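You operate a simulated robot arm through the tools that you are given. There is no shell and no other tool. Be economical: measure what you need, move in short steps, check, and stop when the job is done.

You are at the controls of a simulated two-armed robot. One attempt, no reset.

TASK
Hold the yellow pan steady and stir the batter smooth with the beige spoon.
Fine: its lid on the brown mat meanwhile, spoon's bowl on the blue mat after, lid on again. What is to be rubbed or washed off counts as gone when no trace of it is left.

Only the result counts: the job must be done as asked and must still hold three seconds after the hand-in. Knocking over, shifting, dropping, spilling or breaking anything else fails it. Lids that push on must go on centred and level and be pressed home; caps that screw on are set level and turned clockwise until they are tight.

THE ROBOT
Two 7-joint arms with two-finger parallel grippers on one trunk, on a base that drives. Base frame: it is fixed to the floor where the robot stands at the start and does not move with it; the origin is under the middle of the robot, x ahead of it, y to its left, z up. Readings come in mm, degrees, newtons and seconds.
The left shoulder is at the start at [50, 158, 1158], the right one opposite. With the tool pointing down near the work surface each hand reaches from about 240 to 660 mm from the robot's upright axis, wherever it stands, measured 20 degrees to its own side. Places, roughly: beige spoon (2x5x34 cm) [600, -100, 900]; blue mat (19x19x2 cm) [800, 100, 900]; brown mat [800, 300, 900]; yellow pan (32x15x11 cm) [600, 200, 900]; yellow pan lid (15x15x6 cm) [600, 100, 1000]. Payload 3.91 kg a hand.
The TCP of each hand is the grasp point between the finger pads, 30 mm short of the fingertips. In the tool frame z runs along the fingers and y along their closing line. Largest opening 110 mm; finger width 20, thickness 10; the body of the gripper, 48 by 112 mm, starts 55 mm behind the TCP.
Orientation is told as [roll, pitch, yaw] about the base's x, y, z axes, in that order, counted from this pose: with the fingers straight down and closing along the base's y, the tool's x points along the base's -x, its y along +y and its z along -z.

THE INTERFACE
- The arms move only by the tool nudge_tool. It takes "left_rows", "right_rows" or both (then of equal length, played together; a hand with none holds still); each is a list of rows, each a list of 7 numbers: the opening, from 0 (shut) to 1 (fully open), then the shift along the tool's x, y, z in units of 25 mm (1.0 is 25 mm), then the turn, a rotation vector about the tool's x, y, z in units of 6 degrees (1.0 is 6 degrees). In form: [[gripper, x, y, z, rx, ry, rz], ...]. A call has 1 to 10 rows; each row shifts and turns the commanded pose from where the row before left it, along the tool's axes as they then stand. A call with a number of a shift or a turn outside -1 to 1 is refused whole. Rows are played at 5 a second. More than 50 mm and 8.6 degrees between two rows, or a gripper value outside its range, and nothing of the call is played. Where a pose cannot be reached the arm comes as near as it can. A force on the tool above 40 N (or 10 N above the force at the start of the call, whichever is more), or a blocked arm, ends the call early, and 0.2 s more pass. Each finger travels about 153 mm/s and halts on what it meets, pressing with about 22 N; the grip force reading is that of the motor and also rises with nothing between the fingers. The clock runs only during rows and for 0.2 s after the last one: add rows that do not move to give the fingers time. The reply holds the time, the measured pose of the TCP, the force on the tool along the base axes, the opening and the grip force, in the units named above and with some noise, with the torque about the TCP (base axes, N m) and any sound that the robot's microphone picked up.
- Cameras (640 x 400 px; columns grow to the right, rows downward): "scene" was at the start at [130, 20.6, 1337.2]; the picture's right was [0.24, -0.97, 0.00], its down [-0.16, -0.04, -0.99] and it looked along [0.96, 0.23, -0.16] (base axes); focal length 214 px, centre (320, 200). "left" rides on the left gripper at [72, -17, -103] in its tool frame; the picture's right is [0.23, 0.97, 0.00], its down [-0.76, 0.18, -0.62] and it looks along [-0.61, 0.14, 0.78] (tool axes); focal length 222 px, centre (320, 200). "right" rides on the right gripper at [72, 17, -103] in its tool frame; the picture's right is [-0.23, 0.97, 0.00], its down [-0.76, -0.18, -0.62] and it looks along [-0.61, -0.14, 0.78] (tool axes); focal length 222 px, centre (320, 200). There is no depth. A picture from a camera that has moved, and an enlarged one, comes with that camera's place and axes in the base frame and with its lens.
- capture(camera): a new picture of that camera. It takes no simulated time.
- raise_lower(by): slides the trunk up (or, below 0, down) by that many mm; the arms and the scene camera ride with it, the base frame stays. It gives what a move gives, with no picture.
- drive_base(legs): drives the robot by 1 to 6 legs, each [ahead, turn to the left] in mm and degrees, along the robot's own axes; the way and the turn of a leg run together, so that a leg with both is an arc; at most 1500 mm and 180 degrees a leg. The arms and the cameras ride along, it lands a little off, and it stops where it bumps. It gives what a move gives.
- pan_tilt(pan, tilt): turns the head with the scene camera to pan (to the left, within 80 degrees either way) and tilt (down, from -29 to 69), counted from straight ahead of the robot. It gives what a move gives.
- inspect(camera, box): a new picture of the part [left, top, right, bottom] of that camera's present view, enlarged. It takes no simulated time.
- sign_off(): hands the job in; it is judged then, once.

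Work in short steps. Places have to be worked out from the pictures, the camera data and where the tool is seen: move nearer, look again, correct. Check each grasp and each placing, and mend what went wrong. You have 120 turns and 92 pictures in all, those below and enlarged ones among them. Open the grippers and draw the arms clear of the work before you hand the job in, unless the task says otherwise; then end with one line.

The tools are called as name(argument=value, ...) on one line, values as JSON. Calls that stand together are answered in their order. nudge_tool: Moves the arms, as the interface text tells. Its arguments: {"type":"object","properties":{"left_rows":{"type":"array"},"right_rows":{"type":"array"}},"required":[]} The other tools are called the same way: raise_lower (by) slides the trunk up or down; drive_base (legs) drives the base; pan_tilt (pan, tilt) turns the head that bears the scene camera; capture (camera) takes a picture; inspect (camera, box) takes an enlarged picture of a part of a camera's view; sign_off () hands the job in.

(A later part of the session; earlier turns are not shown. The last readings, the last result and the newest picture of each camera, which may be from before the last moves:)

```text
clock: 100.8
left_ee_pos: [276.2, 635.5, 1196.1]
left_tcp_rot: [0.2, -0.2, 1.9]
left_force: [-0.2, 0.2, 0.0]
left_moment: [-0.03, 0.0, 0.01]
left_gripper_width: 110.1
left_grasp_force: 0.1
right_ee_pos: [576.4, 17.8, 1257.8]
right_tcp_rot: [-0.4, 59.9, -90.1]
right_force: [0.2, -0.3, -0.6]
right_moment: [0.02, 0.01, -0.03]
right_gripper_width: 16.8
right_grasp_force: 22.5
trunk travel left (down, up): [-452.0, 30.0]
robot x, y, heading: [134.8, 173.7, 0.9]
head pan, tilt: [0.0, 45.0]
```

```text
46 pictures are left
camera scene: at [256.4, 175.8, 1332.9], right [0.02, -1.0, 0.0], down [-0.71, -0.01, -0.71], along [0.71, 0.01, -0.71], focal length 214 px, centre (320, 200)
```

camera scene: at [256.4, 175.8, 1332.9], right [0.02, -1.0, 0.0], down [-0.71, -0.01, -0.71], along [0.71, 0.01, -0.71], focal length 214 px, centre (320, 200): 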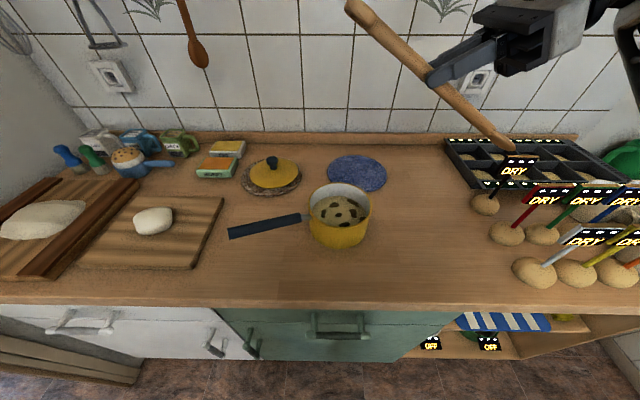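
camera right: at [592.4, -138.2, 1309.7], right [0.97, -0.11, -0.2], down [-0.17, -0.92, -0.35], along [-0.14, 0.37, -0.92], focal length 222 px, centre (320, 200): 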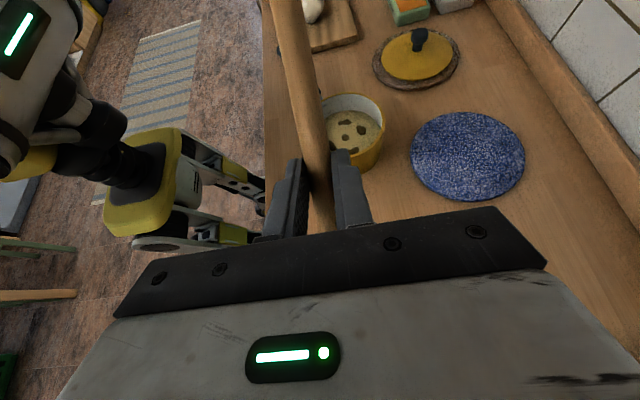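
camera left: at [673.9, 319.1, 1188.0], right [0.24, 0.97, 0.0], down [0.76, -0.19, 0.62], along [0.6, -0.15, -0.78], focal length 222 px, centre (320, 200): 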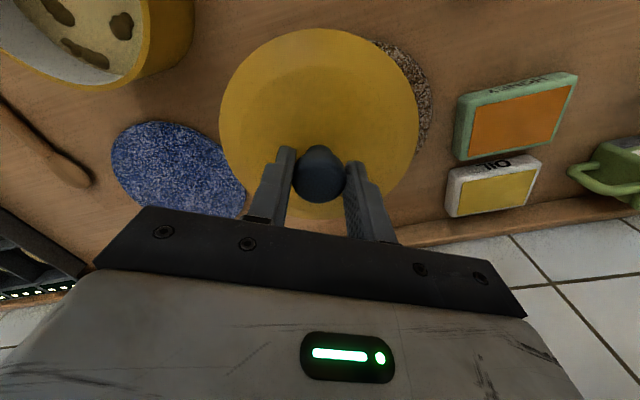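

The sign is undisturbed. The spoon now sits at about 31° below horizontal with the hand at pitch 60, so I pitch the hand further to ~93 to get the shaft to ~64°.

nudge_tool(right_rows=[[0, 0, 0, 0, 0, 1, 0], [0, 0, 0, 0, 0, 1, 0], [0, 0, 0, 0, 0, 1, 0], [0, 0, 0, 0, 0, 1, 0], [0, 0, 0, 0, 0, 1, 0], [0, 0, 0, 0, 0, 0.5, 0]])

capture(camera="scene")

```text
clock: 102.2
left_ee_pos: [275.0, 635.7, 1195.7]
left_tcp_rot: [0.2, -0.2, 2.0]
left_force: [-0.4, -0.3, -0.2]
left_moment: [0.02, -0.01, 0.02]
left_gripper_width: 109.8
left_grasp_force: 0.0
right_ee_pos: [576.9, 16.2, 1257.2]
right_tcp_rot: [-177.7, 86.9, 92.5]
right_force: [-0.8, -1.5, -1.4]
right_moment: [-0.03, -0.01, -0.01]
right_gripper_width: 16.8
right_grasp_force: 22.0
trunk travel left (down, up): [-452.0, 30.0]
robot x, y, heading: [135.5, 172.9, 0.9]
head pan, tilt: [0.0, 45.0]
```

```text
45 pictures are left
camera scene: at [256.3, 175.4, 1332.9], right [0.02, -1.0, 0.0], down [-0.71, -0.01, -0.71], along [0.71, 0.01, -0.71], focal length 214 px, centre (320, 200)
```

scene: 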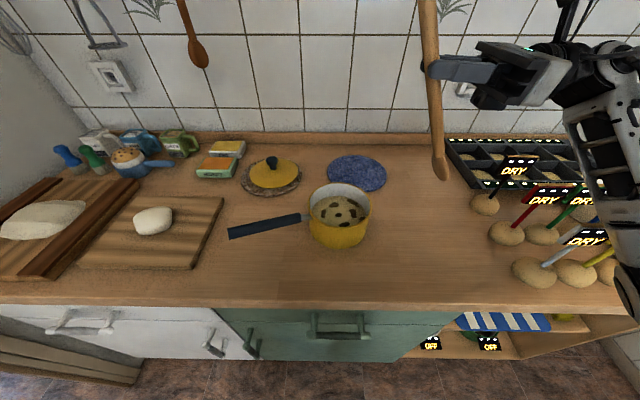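

The spoon now hangs steeply. I park the right hand here and bring the left hand to the pan handle: first above (520,318).

nudge_tool(left_rows=[[1, -0.76, -0.97, 0, 0, 0, 0], [1, -0.76, -0.97, 0, 0, 0, 0], [1, -0.76, -0.97, 0, 0, 0, 0], [1, -0.76, -0.97, 0, 0, 0, 0], [1, -0.76, -0.97, 0, 0, 0, 0], [1, -0.76, -0.97, 0, 0, 0, 0], [1, -0.76, -0.97, 0, 0, 0, 0], [1, -0.76, -0.97, 0, 0, 0, 0], [1, -0.76, -0.97, 0, 0, 0, 0], [1, -0.76, -0.97, 0, 0, 0, 0]])

nudge_tool(left_rows=[[1, -0.75, -0.97, 0.5, 0, 0, 0], [1, -0.75, -0.97, 0.5, 0, 0, 0], [1, 0, 0, 0, 0, 0, 1], [1, 0, 0, 0, 0, 0, 1], [1, 0, 0, 0, 0, 0, 1], [1, 0, 0, 0, 0, 0, 1], [1, 0, 0, 0, 0, 0, 1], [1, 0, 0, 0, 0, 0, 1]])

nudge_tool(left_rows=[[1, 0, 0, 0, 0, 0, 1], [1, 0, 0, 0, 0, 0, 1], [1, 0, 0, 0, 0, 0, 1], [1, 0, 0, 0, 0, 0, 1], [1, 0, 0, 0, 0, 0, 1], [1, 0, 0, 0, 0, 0, 0.4]])

capture(camera="left")

```text
clock: 104.4
left_ee_pos: [474.4, 399.0, 1194.4]
left_tcp_rot: [0.2, -0.2, 1.9]
left_force: [-0.4, 0.3, -0.6]
left_moment: [0.02, 0.02, -0.03]
left_gripper_width: 110.0
left_grasp_force: 0.1
right_ee_pos: [577.1, 16.2, 1256.9]
right_tcp_rot: [-176.2, 87.0, 94.2]
right_force: [0.4, -0.8, -1.0]
right_moment: [-0.02, -0.02, 0.01]
right_gripper_width: 16.8
right_grasp_force: 21.8
trunk travel left (down, up): [-452.0, 30.0]
robot x, y, heading: [138.7, 173.3, 0.9]
head pan, tilt: [0.0, 45.0]
```

```text
clock: 106.2
left_ee_pos: [511.1, 352.6, 1169.9]
left_tcp_rot: [0.4, 0.1, -34.1]
left_force: [0.1, -0.7, 1.6]
left_moment: [0.02, 0.0, -0.02]
left_gripper_width: 110.0
left_grasp_force: 0.0
right_ee_pos: [575.9, 15.7, 1257.3]
right_tcp_rot: [-176.8, 87.0, 93.4]
right_force: [0.8, 0.3, -1.1]
right_moment: [-0.01, 0.01, -0.01]
right_gripper_width: 17.0
right_grasp_force: 22.4
trunk travel left (down, up): [-452.0, 30.0]
robot x, y, heading: [134.1, 177.3, 0.7]
head pan, tilt: [0.0, 45.0]
```

```text
clock: 107.6
left_ee_pos: [482.8, 329.4, 1171.6]
left_tcp_rot: [0.3, 0.2, -66.4]
left_force: [0.2, 0.1, -0.4]
left_moment: [-0.02, -0.02, 0.03]
left_gripper_width: 109.7
left_grasp_force: 0.0
left hand out of reach, approached as far as the arm can: row 5, 6
right_ee_pos: [576.3, 16.8, 1256.8]
right_tcp_rot: [-176.7, 87.0, 93.6]
right_force: [-0.2, 0.0, -1.0]
right_moment: [0.0, -0.01, -0.03]
right_gripper_width: 16.8
right_grasp_force: 22.1
trunk travel left (down, up): [-452.0, 30.0]
robot x, y, heading: [134.5, 173.3, 0.7]
head pan, tilt: [0.0, 45.0]
```

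```text
44 pictures are left
camera left: at [438.0, 388.6, 1273.4], right [0.8, 0.6, 0.01], down [0.47, -0.63, 0.62], along [0.38, -0.49, -0.78], focal length 222 px, centre (320, 200)
```

left: 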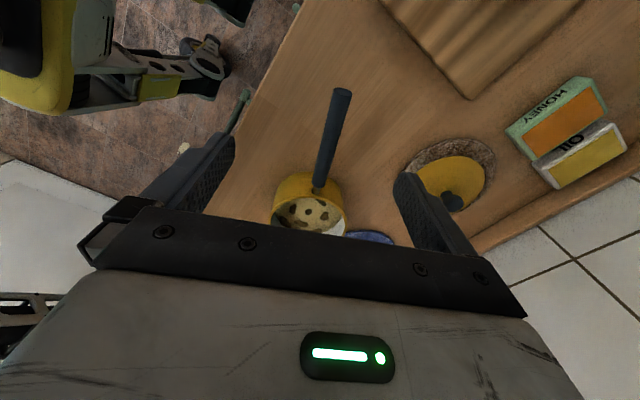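

Hand is at yaw −66 near its limit; the handle end is at ≈(500,354) and its line passes 27 mm to the tool's +y. I lower toward z≈1060 and shift across.

nudge_tool(left_rows=[[1, 0, 0, 0.9, 0, 0, 0], [1, 0, 0, 0.9, 0, 0, 0], [1, -0.2, 0.5, 0.9, 0, 0, 0], [1, -0.2, 0.55, 0.9, 0, 0, 0], [1, -0.2, 0, 0.9, 0, 0, 0]])

capture(camera="left")

inspect(camera="scene", box=[180, 100, 420, 300])

```text
clock: 108.8
left_ee_pos: [496.9, 311.2, 1058.4]
left_tcp_rot: [0.3, 0.1, -66.6]
left_force: [0.7, 0.0, -0.3]
left_moment: [0.0, 0.03, 0.02]
left_gripper_width: 110.1
left_grasp_force: 0.1
left hand out of reach, approached as far as the arm can: row 3, 4
right_ee_pos: [576.6, 16.0, 1256.5]
right_tcp_rot: [-176.7, 87.0, 93.6]
right_force: [0.1, -0.5, -0.7]
right_moment: [0.0, -0.01, -0.01]
right_gripper_width: 17.0
right_grasp_force: 21.8
trunk travel left (down, up): [-452.0, 30.0]
robot x, y, heading: [135.2, 173.1, 1.0]
head pan, tilt: [0.0, 45.0]
```

```text
43 pictures are left
camera left: at [452.3, 370.7, 1159.8], right [0.8, 0.6, 0.01], down [0.46, -0.63, 0.62], along [0.38, -0.5, -0.78], focal length 222 px, centre (320, 200)
```

left: 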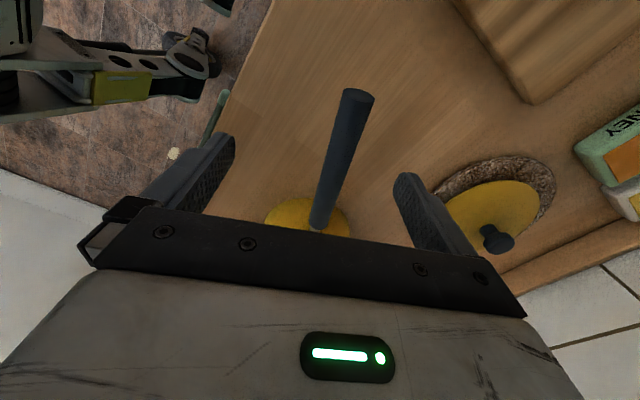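

```text
2.00 times, centred on (300, 200) of scene
camera zoom: at [256.4, 175.2, 1332.9], right [0.02, -1.0, 0.0], down [-0.71, -0.01, -0.71], along [0.71, 0.01, -0.71], focal length 429 px, centre (360, 200)
```

zoom: 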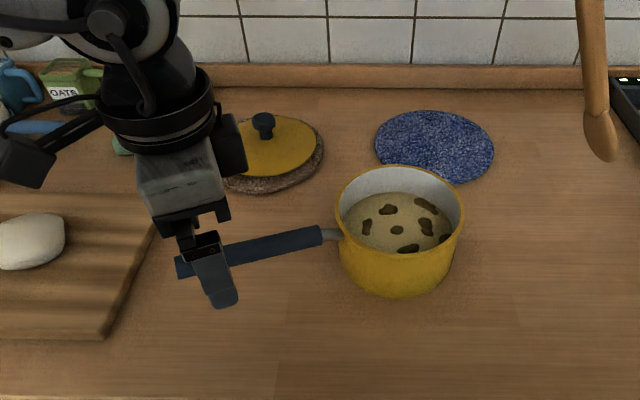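

The needed sideways 21 mm is near the arm's limit here; turning the base 8° right gives the left arm more room. All tools are clear above the pan, so I do that.

drive_base(legs=[[0, -8]])

```text
clock: 109.8
left_ee_pos: [513.1, 260.2, 1057.9]
left_tcp_rot: [0.5, 0.2, -74.6]
left_force: [-0.1, -0.8, 0.1]
left_moment: [0.02, 0.01, 0.0]
left_gripper_width: 109.9
left_grasp_force: 0.2
right_ee_pos: [548.6, -45.0, 1256.9]
right_tcp_rot: [-177.3, 87.0, 85.0]
right_force: [-0.1, -0.5, -1.0]
right_moment: [0.03, 0.01, -0.04]
right_gripper_width: 16.7
right_grasp_force: 21.6
trunk travel left (down, up): [-452.0, 30.0]
robot x, y, heading: [134.1, 174.2, -7.2]
head pan, tilt: [0.0, 45.0]
```

nudge_tool(left_rows=[[1, 0.88, 0.23, 0, 0, 0, 0], [1, 0.88, 0.23, 0, 0, 0, 0], [1, 0.88, 0.23, 0, 0, 0, 0], [1, 0, 0, 0, 0, 0, -0.85], [1, 0, 0, 0, 0, 0, -0.85]])

capture(camera="left")

```text
clock: 111.0
left_ee_pos: [484.8, 307.2, 1054.0]
left_tcp_rot: [0.4, 0.0, -64.5]
left_force: [0.0, 0.4, -0.2]
left_moment: [-0.01, 0.04, 0.02]
left_gripper_width: 110.2
left_grasp_force: 0.1
left hand out of reach, approached as far as the arm can: row 1, 2, 3
right_ee_pos: [548.9, -44.6, 1257.4]
right_tcp_rot: [-177.3, 87.0, 84.8]
right_force: [0.0, -0.7, -0.4]
right_moment: [-0.04, -0.01, 0.01]
right_gripper_width: 16.9
right_grasp_force: 22.3
trunk travel left (down, up): [-452.0, 30.0]
robot x, y, heading: [136.7, 175.7, -7.5]
head pan, tilt: [0.0, 45.0]
```

```text
41 pictures are left
camera left: at [437.6, 364.3, 1156.6], right [0.78, 0.63, 0.01], down [0.49, -0.61, 0.62], along [0.39, -0.48, -0.78], focal length 222 px, centre (320, 200)
```

left: 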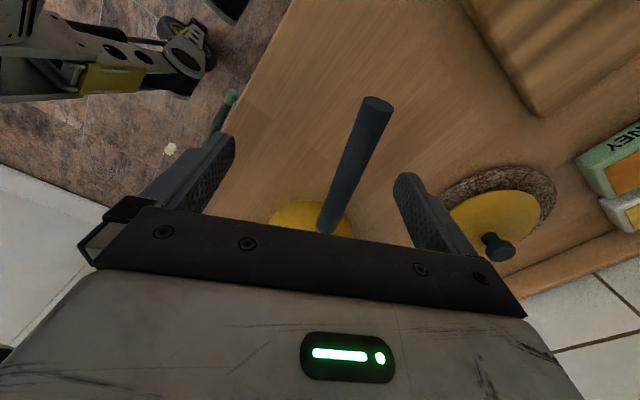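

Now at the right yaw; I shift across to (512,328).

nudge_tool(left_rows=[[1, 0.15, 0.67, 0, 0, 0, 0], [1, 0.15, 0.67, 0, 0, 0, 0]])

```text
clock: 111.6
left_ee_pos: [511.0, 328.5, 1054.4]
left_tcp_rot: [0.4, 0.1, -64.4]
left_force: [0.2, -1.0, -0.2]
left_moment: [-0.02, -0.03, 0.0]
left_gripper_width: 109.9
left_grasp_force: 0.1
right_ee_pos: [549.4, -44.4, 1257.3]
right_tcp_rot: [-177.0, 86.9, 85.2]
right_force: [0.2, 0.3, -0.6]
right_moment: [0.01, -0.02, 0.03]
right_gripper_width: 16.5
right_grasp_force: 22.1
trunk travel left (down, up): [-452.0, 30.0]
robot x, y, heading: [134.5, 174.9, -7.0]
head pan, tilt: [0.0, 45.0]
```

nudge_tool(left_rows=[[1, 0, 0, 0.8, 0, 0, 0], [1, 0, 0, 0.8, 0, 0, 0], [1, 0, 0, 0.8, 0, 0, 0]])

capture(camera="left")

capture(camera="scene")

```text
clock: 112.4
left_ee_pos: [513.7, 328.4, 995.1]
left_tcp_rot: [0.4, 0.0, -64.5]
left_force: [-0.3, 0.1, 0.3]
left_moment: [0.02, 0.01, 0.0]
left_gripper_width: 109.9
left_grasp_force: 0.1
right_ee_pos: [549.3, -43.5, 1256.7]
right_tcp_rot: [-177.0, 87.0, 85.2]
right_force: [-0.9, 1.1, -0.3]
right_moment: [-0.03, -0.04, -0.01]
right_gripper_width: 16.8
right_grasp_force: 22.1
trunk travel left (down, up): [-452.0, 30.0]
robot x, y, heading: [136.2, 181.0, -7.4]
head pan, tilt: [0.0, 45.0]
```

```text
40 pictures are left
camera left: at [466.5, 385.3, 1096.9], right [0.78, 0.63, 0.01], down [0.49, -0.61, 0.62], along [0.39, -0.48, -0.78], focal length 222 px, centre (320, 200)
```

left: 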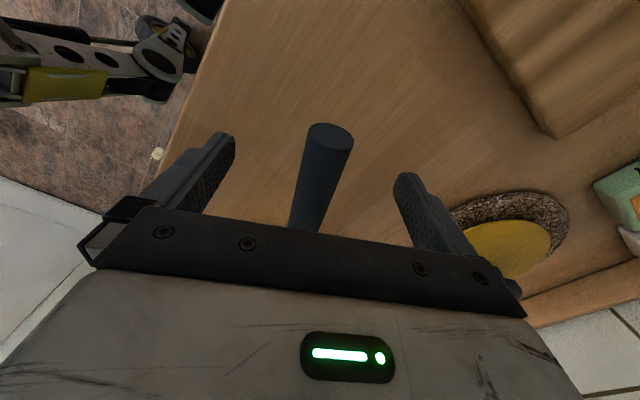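

```text
39 pictures are left
camera scene: at [255.5, 158.2, 1332.9], right [-0.13, -0.99, 0.0], down [-0.7, 0.09, -0.71], along [0.7, -0.09, -0.71], focal length 214 px, centre (320, 200)
```

scene: 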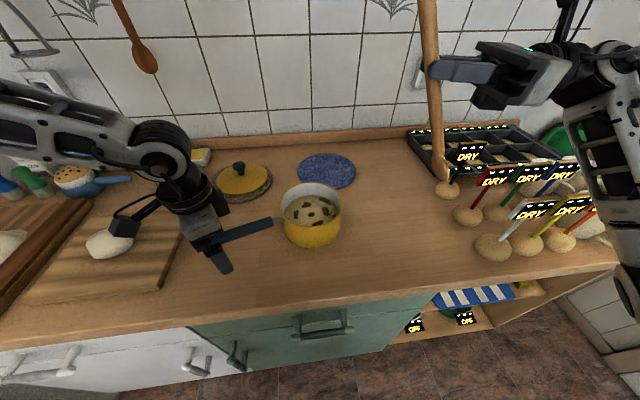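

The handle is centred between the fingers. I close the left gripper.

nudge_tool(left_rows=[[0.5, 0, 0, 0, 0, 0, 0], [0.3, 0, 0, 0, 0, 0, 0], [0.2, 0, 0, 0, 0, 0, 0], [0, 0, 0, 0, 0, 0, 0], [0, 0, 0, 0, 0, 0, 0], [0, 0, 0, 0, 0, 0, 0]])

inspect(camera="scene", box=[180, 130, 380, 290])

```text
clock: 113.8
left_ee_pos: [512.1, 327.5, 994.9]
left_tcp_rot: [0.2, 0.1, -64.5]
left_force: [-2.6, -1.4, -0.9]
left_moment: [0.04, 0.06, -0.45]
left_gripper_width: 23.1
left_grasp_force: 22.0
right_ee_pos: [548.9, -44.3, 1255.5]
right_tcp_rot: [-177.2, 87.0, 85.0]
right_force: [-0.2, 0.4, -1.3]
right_moment: [-0.01, 0.04, -0.02]
right_gripper_width: 16.7
right_grasp_force: 22.1
trunk travel left (down, up): [-452.0, 30.0]
robot x, y, heading: [134.0, 176.2, -7.1]
head pan, tilt: [0.0, 45.0]
```

```text
2.50 times, centred on (280, 210) of scene
camera zoom: at [255.3, 158.1, 1332.9], right [-0.13, -0.99, 0.0], down [-0.7, 0.09, -0.71], along [0.7, -0.09, -0.71], focal length 536 px, centre (420, 175)
```

zoom: 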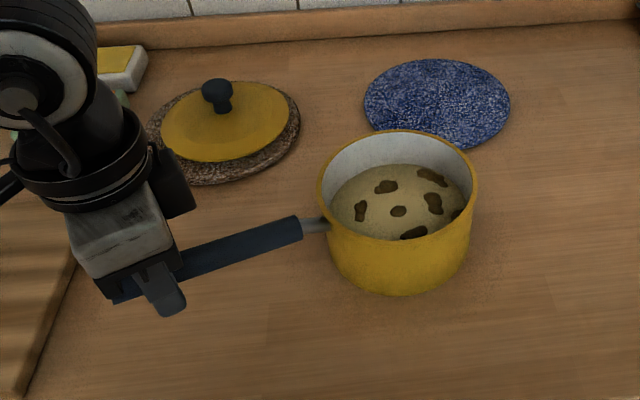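

Pan held (23 mm). Lumps lie within ~52 mm of the centre (595,136), batter surface z≈955. I square up the right hand's yaw after the base turn and steepen the spoon to ~70°.

nudge_tool(left_rows=[[0, 0, 0, 0, 0, 0, 0], [0, 0, 0, 0, 0, 0, 0], [0, 0, 0, 0, 0, 0, 0]], right_rows=[[0, 0, 0, 0, 0.65, 0, 0], [0, 0, 0, 0, 0.65, 0, 0], [0, 0, 0, 0, 0, 1, 0]])

inspect(camera="scene", box=[340, 0, 640, 200])

```text
clock: 114.6
left_ee_pos: [513.4, 328.0, 996.3]
left_tcp_rot: [0.4, 0.1, -64.4]
left_force: [-1.5, -0.1, 0.0]
left_moment: [0.02, 0.06, -0.46]
left_gripper_width: 22.6
left_grasp_force: 22.2
right_ee_pos: [548.7, -44.6, 1258.9]
right_tcp_rot: [178.2, 81.0, 88.3]
right_force: [-0.8, 0.4, -1.3]
right_moment: [0.0, -0.02, -0.01]
right_gripper_width: 16.5
right_grasp_force: 22.4
trunk travel left (down, up): [-452.0, 30.0]
robot x, y, heading: [134.3, 174.8, -7.2]
head pan, tilt: [0.0, 45.0]
```

```text
2.00 times, centred on (490, 100) of scene
camera zoom: at [255.3, 158.2, 1332.9], right [-0.13, -0.99, 0.0], down [-0.7, 0.09, -0.71], along [0.7, -0.09, -0.71], focal length 429 px, centre (-20, 400)
```

zoom: 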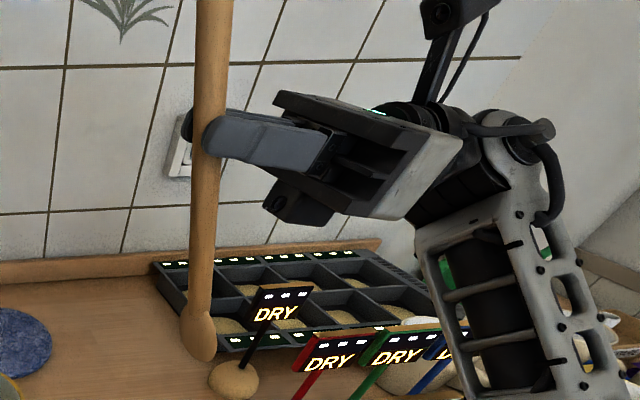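

Orientation good. I move the spoon over the pan, still high.

nudge_tool(left_rows=[[0, 0, 0, 0, 0, 0, 0], [0, 0, 0, 0, 0, 0, 0], [0, 0, 0, 0, 0, 0, 0], [0, 0, 0, 0, 0, 0, 0], [0, 0, 0, 0, 0, 0, 0], [0, 0, 0, 0, 0, 0, 0], [0, 0, 0, 0, 0, 0, 0], [0, 0, 0, 0, 0, 0, 0], [0, 0, 0, 0, 0, 0, 0], [0, 0, 0, 0, 0, 0, 0]], right_rows=[[0, -0.144, 0.184, 0.91, 0, 0, 0], [0, -0.144, 0.184, 0.91, 0, 0, 0], [0, -0.144, 0.184, 0.91, 0, 0, 0], [0, -0.144, 0.184, 0.91, 0, 0, 0], [0, -0.144, 0.184, 0.91, 0, 0, 0], [0, -0.144, 0.184, 0.91, 0, 0, 0], [0, -0.144, 0.184, 0.91, 0, 0, 0], [0, -0.144, 0.184, 0.91, 0, 0, 0], [0, -0.144, 0.184, 0.91, 0, 0, 0], [0, -0.144, 0.184, 0.91, 0, 0, 0]])

capture(camera="scene")

```text
clock: 116.8
left_ee_pos: [513.3, 328.3, 995.1]
left_tcp_rot: [0.3, 0.2, -64.4]
left_force: [-1.8, 0.7, 0.0]
left_moment: [-0.14, 0.1, -0.26]
left_gripper_width: 23.1
left_grasp_force: 22.8
right_ee_pos: [595.8, 186.2, 1256.4]
right_tcp_rot: [178.3, 81.1, 88.3]
right_force: [0.5, 0.0, -0.2]
right_moment: [-0.01, 0.02, -0.03]
right_gripper_width: 16.6
right_grasp_force: 22.2
trunk travel left (down, up): [-452.0, 30.0]
robot x, y, heading: [135.5, 175.9, -7.3]
head pan, tilt: [0.0, 45.0]
```

```text
36 pictures are left
camera scene: at [255.3, 158.6, 1333.0], right [-0.13, -0.99, 0.0], down [-0.7, 0.09, -0.71], along [0.7, -0.09, -0.71], focal length 214 px, centre (320, 200)
```

scene: 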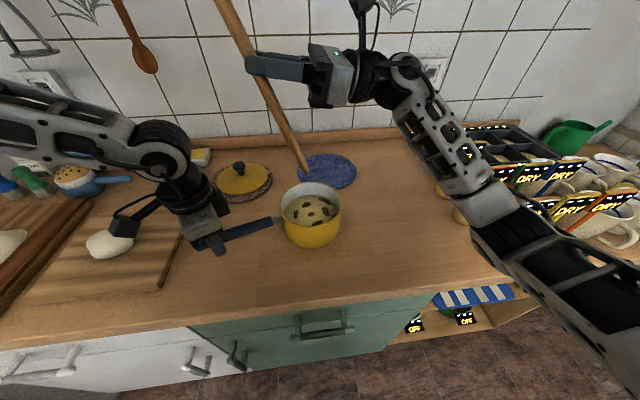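

Tip is at about (596,144,1082). I descend 95 mm, to just above rim level, and check.

nudge_tool(left_rows=[[0, 0, 0, 0, 0, 0, 0], [0, 0, 0, 0, 0, 0, 0], [0, 0, 0, 0, 0, 0, 0], [0, 0, 0, 0, 0, 0, 0], [0, 0, 0, 0, 0, 0, 0]], right_rows=[[0, -0.75, 0, -0.2, 0, 0, 0], [0, -0.75, 0, -0.2, 0, 0, 0], [0, -0.75, 0, -0.2, 0, 0, 0], [0, -0.75, 0, -0.2, 0, 0, 0], [0, -0.75, 0, -0.2, 0, 0, 0]])

capture(camera="scene")

inspect(camera="scene", box=[230, 130, 390, 270])

```text
clock: 118.0
left_ee_pos: [514.1, 327.8, 994.8]
left_tcp_rot: [0.3, 0.1, -64.3]
left_force: [-1.2, 0.8, -0.2]
left_moment: [-0.13, 0.02, -0.38]
left_gripper_width: 22.9
left_grasp_force: 21.9
right_ee_pos: [595.3, 178.3, 1160.4]
right_tcp_rot: [178.3, 81.0, 88.2]
right_force: [0.1, -0.2, -0.2]
right_moment: [-0.02, 0.0, 0.02]
right_gripper_width: 16.9
right_grasp_force: 22.1
trunk travel left (down, up): [-452.0, 30.0]
robot x, y, heading: [133.6, 175.2, -7.0]
head pan, tilt: [0.0, 45.0]
```

```text
35 pictures are left
camera scene: at [255.2, 158.3, 1333.0], right [-0.13, -0.99, 0.0], down [-0.7, 0.09, -0.71], along [0.7, -0.09, -0.71], focal length 214 px, centre (320, 200)
```

scene: 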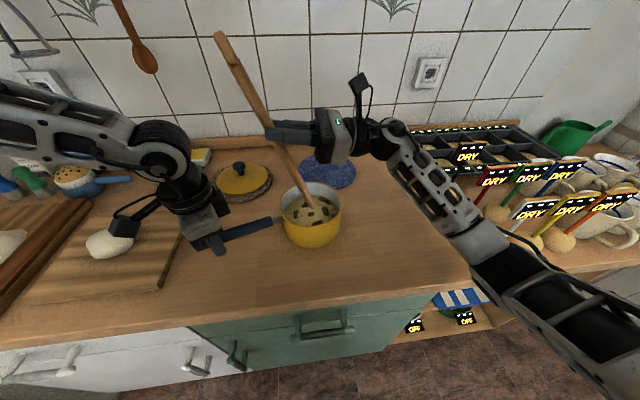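

```text
2.86 times, centred on (310, 200) of scene
camera zoom: at [255.2, 158.3, 1333.0], right [-0.13, -0.99, 0.0], down [-0.7, 0.09, -0.71], along [0.7, -0.09, -0.71], focal length 613 px, centre (349, 200)
```

zoom: 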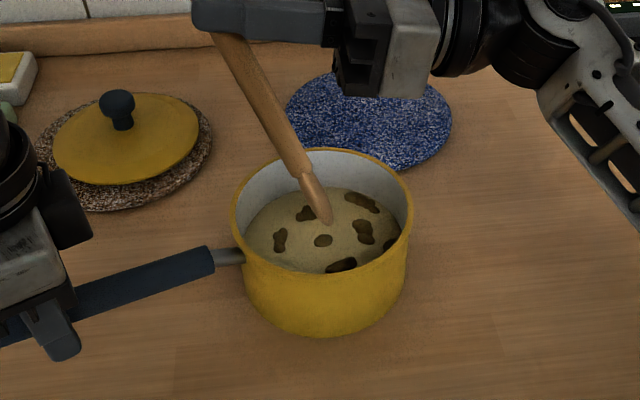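

Spoon tip is centred just above the batter. I lower it ~55 mm into the batter.

nudge_tool(left_rows=[[0, 0, 0, 0, 0, 0, 0], [0, 0, 0, 0, 0, 0, 0], [0, 0, 0, 0, 0, 0, 0], [0, 0, 0, 0, 0, 0, 0]], right_rows=[[0, -0.55, 0, -0.087, 0, 0, 0], [0, -0.55, 0, -0.087, 0, 0, 0], [0, -0.55, 0, -0.087, 0, 0, 0], [0, -0.55, 0, -0.087, 0, 0, 0]])

inspect(camera="scene", box=[230, 130, 390, 270])

```text
clock: 119.0
left_ee_pos: [512.4, 327.8, 996.3]
left_tcp_rot: [0.3, 0.1, -64.3]
left_force: [-1.7, 0.2, -0.8]
left_moment: [-0.09, 0.02, -0.41]
left_gripper_width: 22.9
left_grasp_force: 21.7
right_ee_pos: [596.8, 175.6, 1104.3]
right_tcp_rot: [178.3, 80.9, 88.4]
right_force: [0.3, 0.7, 0.0]
right_moment: [-0.01, 0.0, 0.02]
right_gripper_width: 16.7
right_grasp_force: 22.0
trunk travel left (down, up): [-452.0, 30.0]
robot x, y, heading: [137.1, 174.0, -7.5]
head pan, tilt: [0.0, 45.0]
```

```text
2.86 times, centred on (310, 200) of scene
camera zoom: at [255.3, 158.3, 1332.9], right [-0.13, -0.99, 0.0], down [-0.7, 0.09, -0.71], along [0.7, -0.09, -0.71], focal length 613 px, centre (349, 200)
```

zoom: 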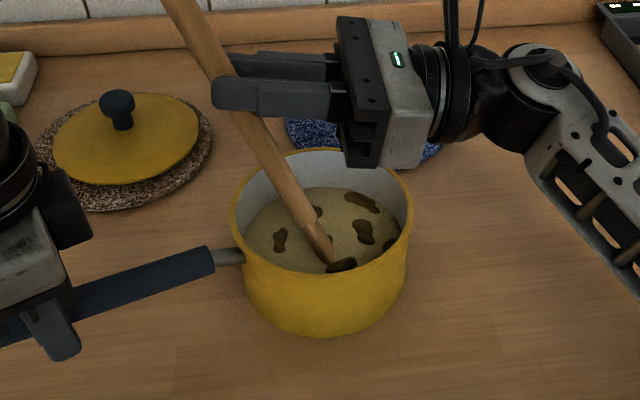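

I use the right wrist camera, which looks down on the pan from the right, to judge depth and lumps.

capture(camera="right")

capture(camera="left")

```text
32 pictures are left
camera right: at [611.9, 61.8, 1159.8], right [0.97, 0.03, -0.22], down [-0.17, -0.5, -0.85], along [-0.14, 0.87, -0.48], focal length 222 px, centre (320, 200)
```

right: 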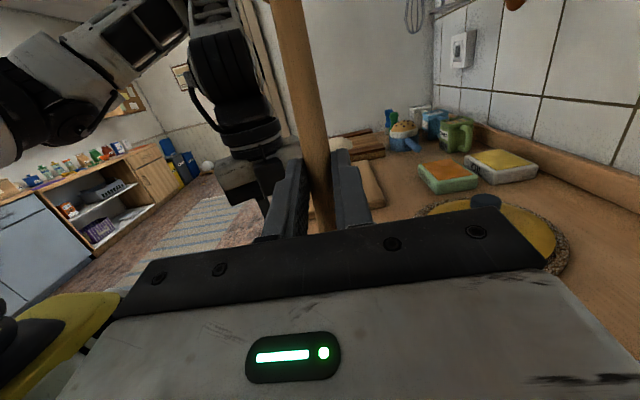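

```text
31 pictures are left
camera left: at [466.2, 385.4, 1097.0], right [0.78, 0.63, 0.01], down [0.49, -0.61, 0.62], along [0.39, -0.48, -0.78], focal length 222 px, centre (320, 200)
```

left: 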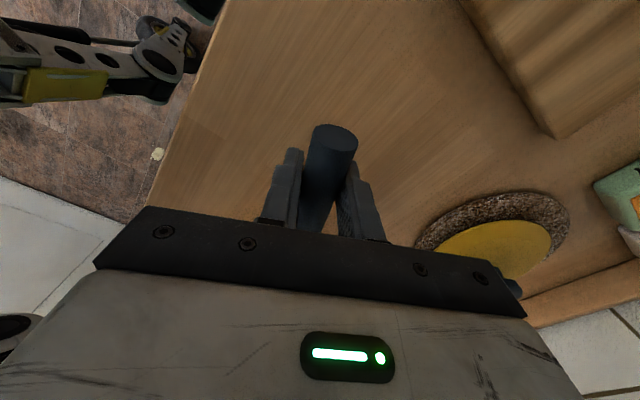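

No contact force yet. I lower slowly a few mm more to feel for the bottom.

nudge_tool(left_rows=[[0, 0, 0, 0, 0, 0, 0], [0, 0, 0, 0, 0, 0, 0], [0, 0, 0, 0, 0, 0, 0]], right_rows=[[0, -0.12, 0, -0.02, 0, 0, 0], [0, -0.12, 0, -0.02, 0, 0, 0], [0, -0.12, 0, -0.02, 0, 0, 0]])

```text
clock: 119.8
left_ee_pos: [513.4, 326.0, 996.3]
left_tcp_rot: [0.4, 0.1, -64.3]
left_force: [1.6, -3.5, -0.4]
left_moment: [0.36, 0.14, -0.33]
left_gripper_width: 22.9
left_grasp_force: 22.4
right_ee_pos: [597.0, 175.6, 1097.0]
right_tcp_rot: [177.2, 80.7, 87.1]
right_force: [-0.7, 0.7, 13.0]
right_moment: [-0.3, 0.08, -0.02]
right_gripper_width: 16.9
right_grasp_force: 22.3
trunk travel left (down, up): [-452.0, 30.0]
robot x, y, heading: [134.3, 176.3, -7.3]
head pan, tilt: [0.0, 45.0]
```

Bottom touched at TCP z≈1099; I back off ~6 mm and start the first gentle lap.

nudge_tool(left_rows=[[0, 0, 0, 0, 0, 0, 0], [0, 0, 0, 0, 0, 0, 0], [0, 0, 0, 0, 0, 0, 0], [0, 0, 0, 0, 0, 0, 0], [0, 0, 0, 0, 0, 0, 0], [0, 0, 0, 0, 0, 0, 0], [0, 0, 0, 0, 0, 0, 0], [0, 0, 0, 0, 0, 0, 0]], right_rows=[[0, 0.42, 0, 0.065, 0, 0, 0], [0, 0, 0.6, 0, 0, 0, 0], [0, 0, 0.6, 0, 0, 0, 0], [0, -0.125, -0.228, 0.79, 0, 0, 0], [0, -0.077, -0.6, 0.486, 0, 0, 0], [0, 0, -0.744, 0, 0, 0, 0], [0, 0.077, -0.6, -0.486, 0, 0, 0], [0, 0.125, -0.228, -0.79, 0, 0, 0]])

inspect(camera="scene", box=[230, 130, 390, 270])

```text
clock: 121.6
left_ee_pos: [514.0, 327.4, 995.8]
left_tcp_rot: [0.3, 0.1, -64.3]
left_force: [-0.1, -0.8, 0.1]
left_moment: [-0.45, -0.24, -0.15]
left_gripper_width: 23.1
left_grasp_force: 22.1
right_ee_pos: [564.8, 177.5, 1106.0]
right_tcp_rot: [178.9, 81.1, 88.9]
right_force: [0.2, -0.5, -0.3]
right_moment: [0.04, -0.06, 0.02]
right_gripper_width: 17.0
right_grasp_force: 22.2
trunk travel left (down, up): [-452.0, 30.0]
robot x, y, heading: [134.3, 173.3, -7.3]
head pan, tilt: [0.0, 45.0]
```

```text
2.86 times, centred on (310, 200) of scene
camera zoom: at [255.2, 158.2, 1332.9], right [-0.13, -0.99, 0.0], down [-0.7, 0.09, -0.71], along [0.7, -0.09, -0.71], focal length 613 px, centre (349, 200)
```

zoom: 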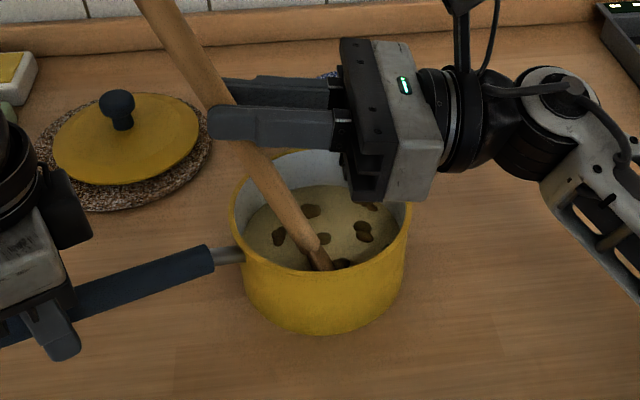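

Lumps are already shrinking and forces are low. I go on with a full lap.

nudge_tool(left_rows=[[0, 0, 0, 0, 0, 0, 0], [0, 0, 0, 0, 0, 0, 0], [0, 0, 0, 0, 0, 0, 0], [0, 0, 0, 0, 0, 0, 0], [0, 0, 0, 0, 0, 0, 0], [0, 0, 0, 0, 0, 0, 0], [0, 0, 0, 0, 0, 0, 0], [0, 0, 0, 0, 0, 0, 0], [0, 0, 0, 0, 0, 0, 0], [0, 0, 0, 0, 0, 0, 0]], right_rows=[[0, 0.125, 0.228, -0.79, 0, 0, 0], [0, 0.077, 0.6, -0.486, 0, 0, 0], [0, 0, 0.744, 0, 0, 0, 0], [0, -0.077, 0.6, 0.486, 0, 0, 0], [0, -0.125, 0.228, 0.79, 0, 0, 0], [0, -0.125, -0.228, 0.79, 0, 0, 0], [0, -0.077, -0.6, 0.486, 0, 0, 0], [0, 0, -0.744, 0, 0, 0, 0], [0, 0.077, -0.6, -0.486, 0, 0, 0], [0, 0.125, -0.228, -0.79, 0, 0, 0]])

nudge_tool(left_rows=[[0, 0, 0, 0, 0, 0, 0], [0, 0, 0, 0, 0, 0, 0], [0, 0, 0, 0, 0, 0, 0], [0, 0, 0, 0, 0, 0, 0], [0, 0, 0, 0, 0, 0, 0], [0, 0, 0, 0, 0, 0, 0], [0, 0, 0, 0, 0, 0, 0], [0, 0, 0, 0, 0, 0, 0], [0, 0, 0, 0, 0, 0, 0], [0, 0, 0, 0, 0, 0, 0]], right_rows=[[0, 0.125, 0.228, -0.79, 0, 0, 0], [0, 0.077, 0.6, -0.486, 0, 0, 0], [0, 0, 0.744, 0, 0, 0, 0], [0, -0.077, 0.6, 0.486, 0, 0, 0], [0, -0.125, 0.228, 0.79, 0, 0, 0], [0, -0.125, -0.228, 0.79, 0, 0, 0], [0, -0.077, -0.6, 0.486, 0, 0, 0], [0, 0, -0.744, 0, 0, 0, 0], [0, 0.077, -0.6, -0.486, 0, 0, 0], [0, 0.125, -0.228, -0.79, 0, 0, 0]])

inspect(camera="scene", box=[230, 130, 390, 270])

```text
clock: 123.8
left_ee_pos: [512.8, 327.4, 995.1]
left_tcp_rot: [0.4, 0.1, -64.4]
left_force: [-0.4, -0.2, -1.3]
left_moment: [0.14, -0.11, -0.03]
left_gripper_width: 22.6
left_grasp_force: 22.0
right_ee_pos: [565.8, 175.9, 1107.1]
right_tcp_rot: [178.9, 81.0, 88.8]
right_force: [0.3, 0.9, -0.7]
right_moment: [-0.01, -0.01, 0.04]
right_gripper_width: 16.8
right_grasp_force: 21.9
trunk travel left (down, up): [-452.0, 30.0]
robot x, y, heading: [137.1, 174.9, -7.0]
head pan, tilt: [0.0, 45.0]
```

```text
clock: 126.0
left_ee_pos: [513.5, 327.9, 996.0]
left_tcp_rot: [0.4, 0.1, -64.4]
left_force: [-1.0, -1.0, -0.3]
left_moment: [0.19, -0.03, -0.04]
left_gripper_width: 22.8
left_grasp_force: 22.2
right_ee_pos: [565.9, 176.7, 1106.7]
right_tcp_rot: [178.7, 81.0, 88.9]
right_force: [0.4, -0.5, -0.3]
right_moment: [0.0, -0.01, -0.02]
right_gripper_width: 17.0
right_grasp_force: 22.1
trunk travel left (down, up): [-452.0, 30.0]
robot x, y, heading: [135.2, 176.5, -7.2]
head pan, tilt: [0.0, 45.0]
```

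```text
2.86 times, centred on (310, 200) of scene
camera zoom: at [255.2, 158.2, 1332.9], right [-0.13, -0.99, 0.0], down [-0.7, 0.09, -0.71], along [0.7, -0.09, -0.71], focal length 613 px, centre (349, 200)
```

zoom: 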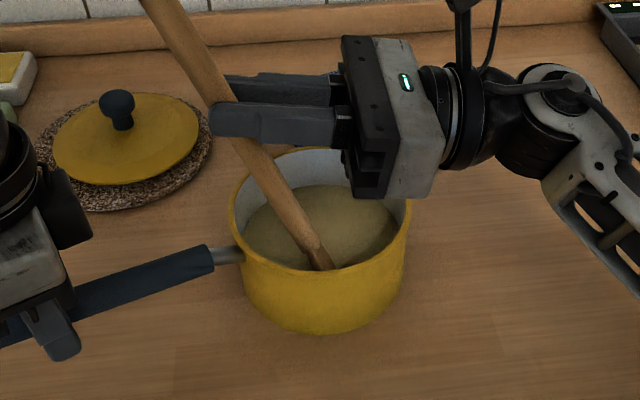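

The visible lumps are gone. Two more laps to be sure, in case something is hidden at the front.

nudge_tool(left_rows=[[0, 0, 0, 0, 0, 0, 0], [0, 0, 0, 0, 0, 0, 0], [0, 0, 0, 0, 0, 0, 0], [0, 0, 0, 0, 0, 0, 0], [0, 0, 0, 0, 0, 0, 0], [0, 0, 0, 0, 0, 0, 0], [0, 0, 0, 0, 0, 0, 0], [0, 0, 0, 0, 0, 0, 0], [0, 0, 0, 0, 0, 0, 0], [0, 0, 0, 0, 0, 0, 0]], right_rows=[[0, 0.125, 0.228, -0.79, 0, 0, 0], [0, 0.077, 0.6, -0.486, 0, 0, 0], [0, 0, 0.744, 0, 0, 0, 0], [0, -0.077, 0.6, 0.486, 0, 0, 0], [0, -0.125, 0.228, 0.79, 0, 0, 0], [0, -0.125, -0.228, 0.79, 0, 0, 0], [0, -0.077, -0.6, 0.486, 0, 0, 0], [0, 0, -0.744, 0, 0, 0, 0], [0, 0.077, -0.6, -0.486, 0, 0, 0], [0, 0.125, -0.228, -0.79, 0, 0, 0]])

nudge_tool(left_rows=[[0, 0, 0, 0, 0, 0, 0], [0, 0, 0, 0, 0, 0, 0], [0, 0, 0, 0, 0, 0, 0], [0, 0, 0, 0, 0, 0, 0], [0, 0, 0, 0, 0, 0, 0], [0, 0, 0, 0, 0, 0, 0], [0, 0, 0, 0, 0, 0, 0], [0, 0, 0, 0, 0, 0, 0], [0, 0, 0, 0, 0, 0, 0], [0, 0, 0, 0, 0, 0, 0]], right_rows=[[0, 0.125, 0.228, -0.79, 0, 0, 0], [0, 0.077, 0.6, -0.486, 0, 0, 0], [0, 0, 0.744, 0, 0, 0, 0], [0, -0.077, 0.6, 0.486, 0, 0, 0], [0, -0.125, 0.228, 0.79, 0, 0, 0], [0, -0.125, -0.228, 0.79, 0, 0, 0], [0, -0.077, -0.6, 0.486, 0, 0, 0], [0, 0, -0.744, 0, 0, 0, 0], [0, 0.077, -0.6, -0.486, 0, 0, 0], [0, 0.125, -0.228, -0.79, 0, 0, 0]])

nudge_tool(left_rows=[[0, 0, 0, 0, 0, 0, 0], [0, 0, 0, 0, 0, 0, 0], [0, 0, 0, 0, 0, 0, 0], [0, 0, 0, 0, 0, 0, 0], [0, 0, 0, 0, 0, 0, 0]], right_rows=[[0, 0, 0.6, 0, 0, 0, 0], [0, 0, 0.6, 0, 0, 0, 0], [0, 0.5, 0, 0.08, 0, 0, 0], [0, 0.9, 0, 0.14, 0, 0, 0], [0, 0.9, 0, 0.14, 0, 0, 0]])

inspect(camera="scene", box=[230, 110, 390, 270])

```text
clock: 128.2
left_ee_pos: [513.1, 329.4, 995.8]
left_tcp_rot: [0.4, 0.1, -64.3]
left_force: [-0.3, -1.4, 0.4]
left_moment: [0.16, 0.02, 0.0]
left_gripper_width: 22.6
left_grasp_force: 22.0
right_ee_pos: [565.1, 175.0, 1108.0]
right_tcp_rot: [178.9, 81.0, 88.8]
right_force: [0.4, 0.2, -0.7]
right_moment: [-0.03, 0.0, -0.01]
right_gripper_width: 16.8
right_grasp_force: 22.6
trunk travel left (down, up): [-452.0, 30.0]
robot x, y, heading: [138.4, 177.8, -7.0]
head pan, tilt: [0.0, 45.0]
```

```text
clock: 130.4
left_ee_pos: [513.3, 327.7, 995.3]
left_tcp_rot: [0.4, 0.0, -64.4]
left_force: [-0.1, 0.2, 0.2]
left_moment: [0.15, 0.0, -0.01]
left_gripper_width: 22.6
left_grasp_force: 21.6
right_ee_pos: [564.5, 176.7, 1106.0]
right_tcp_rot: [178.8, 81.0, 88.8]
right_force: [0.5, 0.1, -0.7]
right_moment: [0.0, 0.0, -0.01]
right_gripper_width: 16.9
right_grasp_force: 22.2
trunk travel left (down, up): [-452.0, 30.0]
robot x, y, heading: [137.8, 172.8, -7.3]
head pan, tilt: [0.0, 45.0]
```

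```text
clock: 131.6
left_ee_pos: [512.7, 326.4, 995.6]
left_tcp_rot: [0.4, 0.1, -64.4]
left_force: [0.2, 0.7, 0.8]
left_moment: [-0.01, 0.02, -0.08]
left_gripper_width: 22.8
left_grasp_force: 22.3
right_ee_pos: [595.5, 178.0, 1164.8]
right_tcp_rot: [178.2, 81.0, 88.3]
right_force: [0.6, -0.5, 0.1]
right_moment: [0.0, 0.05, -0.01]
right_gripper_width: 16.9
right_grasp_force: 22.2
trunk travel left (down, up): [-452.0, 30.0]
robot x, y, heading: [133.3, 172.4, -7.1]
head pan, tilt: [0.0, 45.0]
```

```text
2.50 times, centred on (310, 190) of scene
camera zoom: at [255.3, 158.3, 1332.9], right [-0.13, -0.99, 0.0], down [-0.7, 0.09, -0.71], along [0.7, -0.09, -0.71], focal length 536 px, centre (345, 225)
```

zoom: 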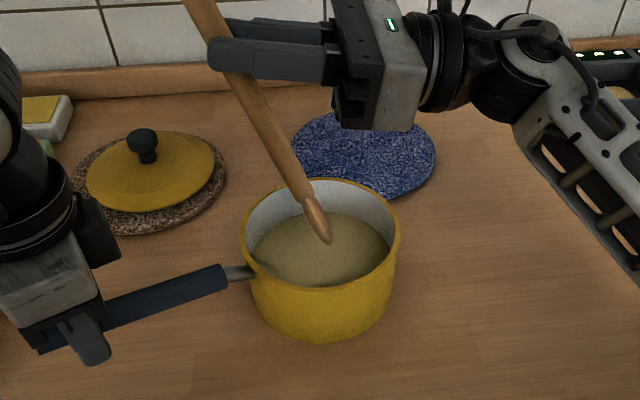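

The batter looks smooth. I raise the spoon slowly above the pan, waiting a moment for drips, then move it out to the right as before.

nudge_tool(left_rows=[[0, 0, 0, 0, 0, 0, 0], [0, 0, 0, 0, 0, 0, 0], [0, 0, 0, 0, 0, 0, 0], [0, 0, 0, 0, 0, 0, 0], [0, 0, 0, 0, 0, 0, 0], [0, 0, 0, 0, 0, 0, 0], [0, 0, 0, 0, 0, 0, 0], [0, 0, 0, 0, 0, 0, 0], [0, 0, 0, 0, 0, 0, 0], [0, 0, 0, 0, 0, 0, 0]], right_rows=[[0, 0, 0, 0, 0, 0, 0], [0, 0, 0, 0, 0, 0, 0], [0, 0, 0, 0, 0, 0, 0], [0, 0, 0, 0, 0, 0, 0], [0, 0, 0, 0, 0, 0, 0], [0, 0.8, 0, 0.13, 0, 0, 0], [0, 0.8, 0, 0.13, 0, 0, 0], [0, 0.8, 0, 0.13, 0, 0, 0], [0, 0.8, 0, 0.13, 0, 0, 0], [0, 0.8, 0, 0.13, 0, 0, 0]])

nudge_tool(left_rows=[[0, 0, 0, 0, 0, 0, 0], [0, 0, 0, 0, 0, 0, 0], [0, 0, 0, 0, 0, 0, 0], [0, 0, 0, 0, 0, 0, 0], [0, 0, 0, 0, 0, 0, 0], [0, 0, 0, 0, 0, 0, 0], [0, 0, 0, 0, 0, 0, 0], [0, 0, 0, 0, 0, 0, 0], [0, 0, 0, 0, 0, 0, 0]], right_rows=[[0, 0.15, -0.2, -0.95, 0, 0, 0], [0, 0.15, -0.2, -0.95, 0, 0, 0], [0, 0.15, -0.2, -0.95, 0, 0, 0], [0, 0.15, -0.2, -0.95, 0, 0, 0], [0, 0.15, -0.2, -0.95, 0, 0, 0], [0, 0.15, -0.2, -0.95, 0, 0, 0], [0, 0.15, -0.2, -0.95, 0, 0, 0], [0, 0.15, -0.2, -0.95, 0, 0, 0], [0, 0.15, -0.2, -0.95, 0, 0, 0]])

nudge_tool(left_rows=[[0.3, 0, 0, 0, 0, 0, 0], [0.5, 0, 0, 0, 0, 0, 0], [1, 0, 0, 0, 0, 0, 0], [1, 0, 0, 0, 0, 0, 0], [1, 0, 0, -0.8, 0, 0, 0], [1, 0, 0, -1, 0, 0, 0], [1, 0, 0, -1, 0, 0, 0], [1, 0, 0, -1, 0, 0, 0], [1, 0, 0, -1, 0, 0, 0]])

capture(camera="scene")

```text
clock: 133.8
left_ee_pos: [514.1, 328.5, 995.9]
left_tcp_rot: [0.4, 0.0, -64.4]
left_force: [0.0, 0.3, -0.2]
left_moment: [0.01, 0.03, -0.08]
left_gripper_width: 22.9
left_grasp_force: 22.0
right_ee_pos: [594.6, 175.3, 1267.4]
right_tcp_rot: [178.3, 81.0, 88.1]
right_force: [0.7, -0.4, -1.2]
right_moment: [-0.01, 0.01, -0.02]
right_gripper_width: 16.7
right_grasp_force: 22.3
trunk travel left (down, up): [-452.0, 30.0]
robot x, y, heading: [134.8, 171.9, -7.3]
head pan, tilt: [0.0, 45.0]
```

```text
clock: 135.8
left_ee_pos: [514.2, 327.7, 995.2]
left_tcp_rot: [0.4, 0.1, -64.4]
left_force: [-1.0, -0.1, -0.2]
left_moment: [0.2, -0.02, -0.11]
left_gripper_width: 22.7
left_grasp_force: 22.2
right_ee_pos: [549.4, -40.1, 1265.8]
right_tcp_rot: [178.2, 81.1, 88.0]
right_force: [-0.6, -0.3, -0.5]
right_moment: [0.0, 0.01, 0.03]
right_gripper_width: 17.0
right_grasp_force: 22.2
trunk travel left (down, up): [-452.0, 30.0]
robot x, y, heading: [135.1, 172.8, -6.8]
head pan, tilt: [0.0, 45.0]
```

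```text
clock: 137.8
left_ee_pos: [511.3, 327.2, 1115.7]
left_tcp_rot: [0.3, 0.1, -64.4]
left_force: [0.3, 0.2, 0.7]
left_moment: [0.01, 0.01, 0.01]
left_gripper_width: 110.1
left_grasp_force: 0.1
right_ee_pos: [549.2, -41.3, 1264.7]
right_tcp_rot: [178.5, 81.0, 88.3]
right_force: [-0.6, -1.0, -0.3]
right_moment: [0.04, -0.01, -0.02]
right_gripper_width: 16.7
right_grasp_force: 22.2
trunk travel left (down, up): [-452.0, 30.0]
robot x, y, heading: [137.7, 175.3, -7.1]
head pan, tilt: [0.0, 45.0]
```

```text
27 pictures are left
camera scene: at [255.3, 158.2, 1332.9], right [-0.13, -0.99, 0.0], down [-0.7, 0.09, -0.71], along [0.7, -0.09, -0.71], focal length 214 px, centre (320, 200)
```

scene: 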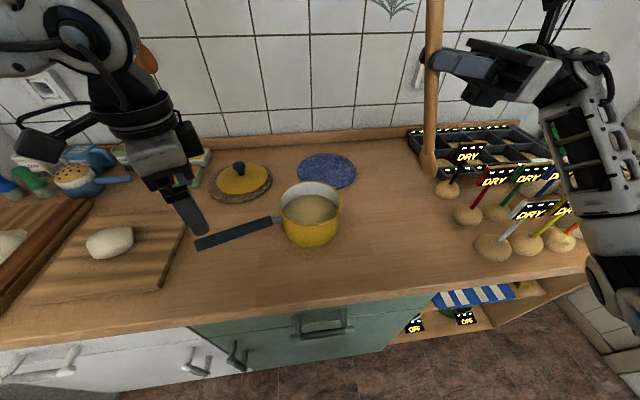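

Pan undisturbed, batter smooth. I retract the left hand while un-pitching the right hand (high, well above the signs).

nudge_tool(left_rows=[[1, 0.9, -0.4, -0.3, 0, 0, 0], [1, 0.9, -0.4, -0.3, 0, 0, 0], [1, 0.9, -0.4, -0.3, 0, 0, 0], [1, 0.9, -0.4, -0.3, 0, 0, 0], [1, 0.9, -0.4, -0.3, 0, 0, -1], [1, 0, 0, 0, 0, 0, -1], [1, 0, 0, 0, 0, 0, -1], [1, 0, 0, 0, 0, 0, -1], [1, 0, 0, 0, 0, 0, -1], [1, 0, 0, 0, 0, 0, -1]], right_rows=[[0, 0, 0, 0, 0, -1, 0], [0, 0, 0, 0, 0, -1, 0], [0, 0, 0, 0, 0, -1, 0], [0, 0, 0, 0, 0, -1, 0], [0, 0, 0, 0, 0, -1, 0], [0, 0, 0, 0, 0, -1, 0], [0, 0, 0, 0, 0, -1, 0], [0, 0, 0, 0, 0, -1, 0], [0, 0, 0, 0, 0, -1, 0], [0, 0, 0, 0, 0, -1, 0]])

drive_base(legs=[[-6, 0], [0, 33]])

pan_tilt(pan=-25, tilt=45)

capture(camera="scene")

```text
clock: 140.0
left_ee_pos: [416.8, 407.0, 1153.5]
left_tcp_rot: [0.3, -0.2, -28.3]
left_force: [-0.5, 0.4, -0.1]
left_moment: [0.01, -0.03, 0.0]
left_gripper_width: 109.9
left_grasp_force: 0.1
right_ee_pos: [550.9, -40.0, 1266.7]
right_tcp_rot: [0.3, 38.8, -89.9]
right_force: [0.1, 0.0, -1.4]
right_moment: [0.05, 0.0, 0.02]
right_gripper_width: 16.9
right_grasp_force: 21.9
trunk travel left (down, up): [-452.0, 30.0]
robot x, y, heading: [138.3, 173.9, -7.2]
head pan, tilt: [0.0, 45.0]
```

```text
clock: 142.3
left_ee_pos: [239.5, 524.4, 1152.8]
left_tcp_rot: [0.4, -0.1, 4.7]
left_force: [0.5, 0.2, -0.2]
left_moment: [-0.01, -0.01, 0.0]
left_gripper_width: 110.1
left_grasp_force: 0.1
right_ee_pos: [595.3, 221.8, 1265.9]
right_tcp_rot: [0.3, 38.9, -56.8]
right_force: [-0.1, 0.0, 0.0]
right_moment: [0.01, 0.01, 0.0]
right_gripper_width: 17.1
right_grasp_force: 21.7
trunk travel left (down, up): [-452.0, 30.0]
robot x, y, heading: [133.1, 178.2, 26.0]
head pan, tilt: [0.0, 45.0]
```

```text
clock: 143.2
left_ee_pos: [239.6, 524.6, 1152.2]
left_tcp_rot: [0.4, -0.1, 4.6]
left_force: [-0.3, 0.2, 0.3]
left_moment: [0.04, 0.02, 0.04]
left_gripper_width: 110.1
left_grasp_force: 0.2
right_ee_pos: [593.1, 222.5, 1265.1]
right_tcp_rot: [0.3, 38.9, -56.8]
right_force: [0.2, -0.1, -0.4]
right_moment: [0.05, 0.01, -0.03]
right_gripper_width: 16.5
right_grasp_force: 21.9
trunk travel left (down, up): [-452.0, 30.0]
robot x, y, heading: [131.0, 176.9, 25.8]
head pan, tilt: [-25.0, 45.0]
```

```text
26 pictures are left
camera scene: at [246.4, 193.1, 1332.9], right [0.02, -1.0, 0.0], down [-0.71, -0.01, -0.71], along [0.71, 0.01, -0.71], focal length 214 px, centre (320, 200)
```

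scene: 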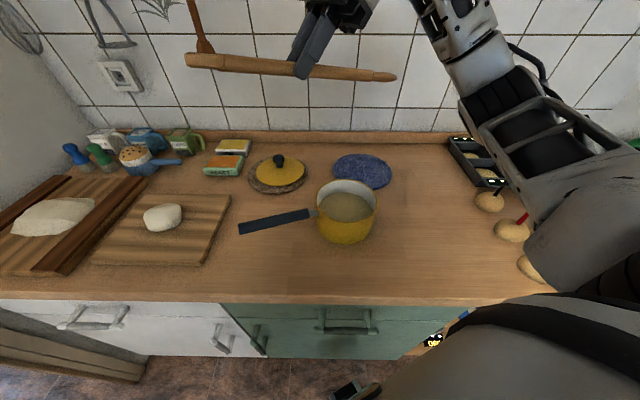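

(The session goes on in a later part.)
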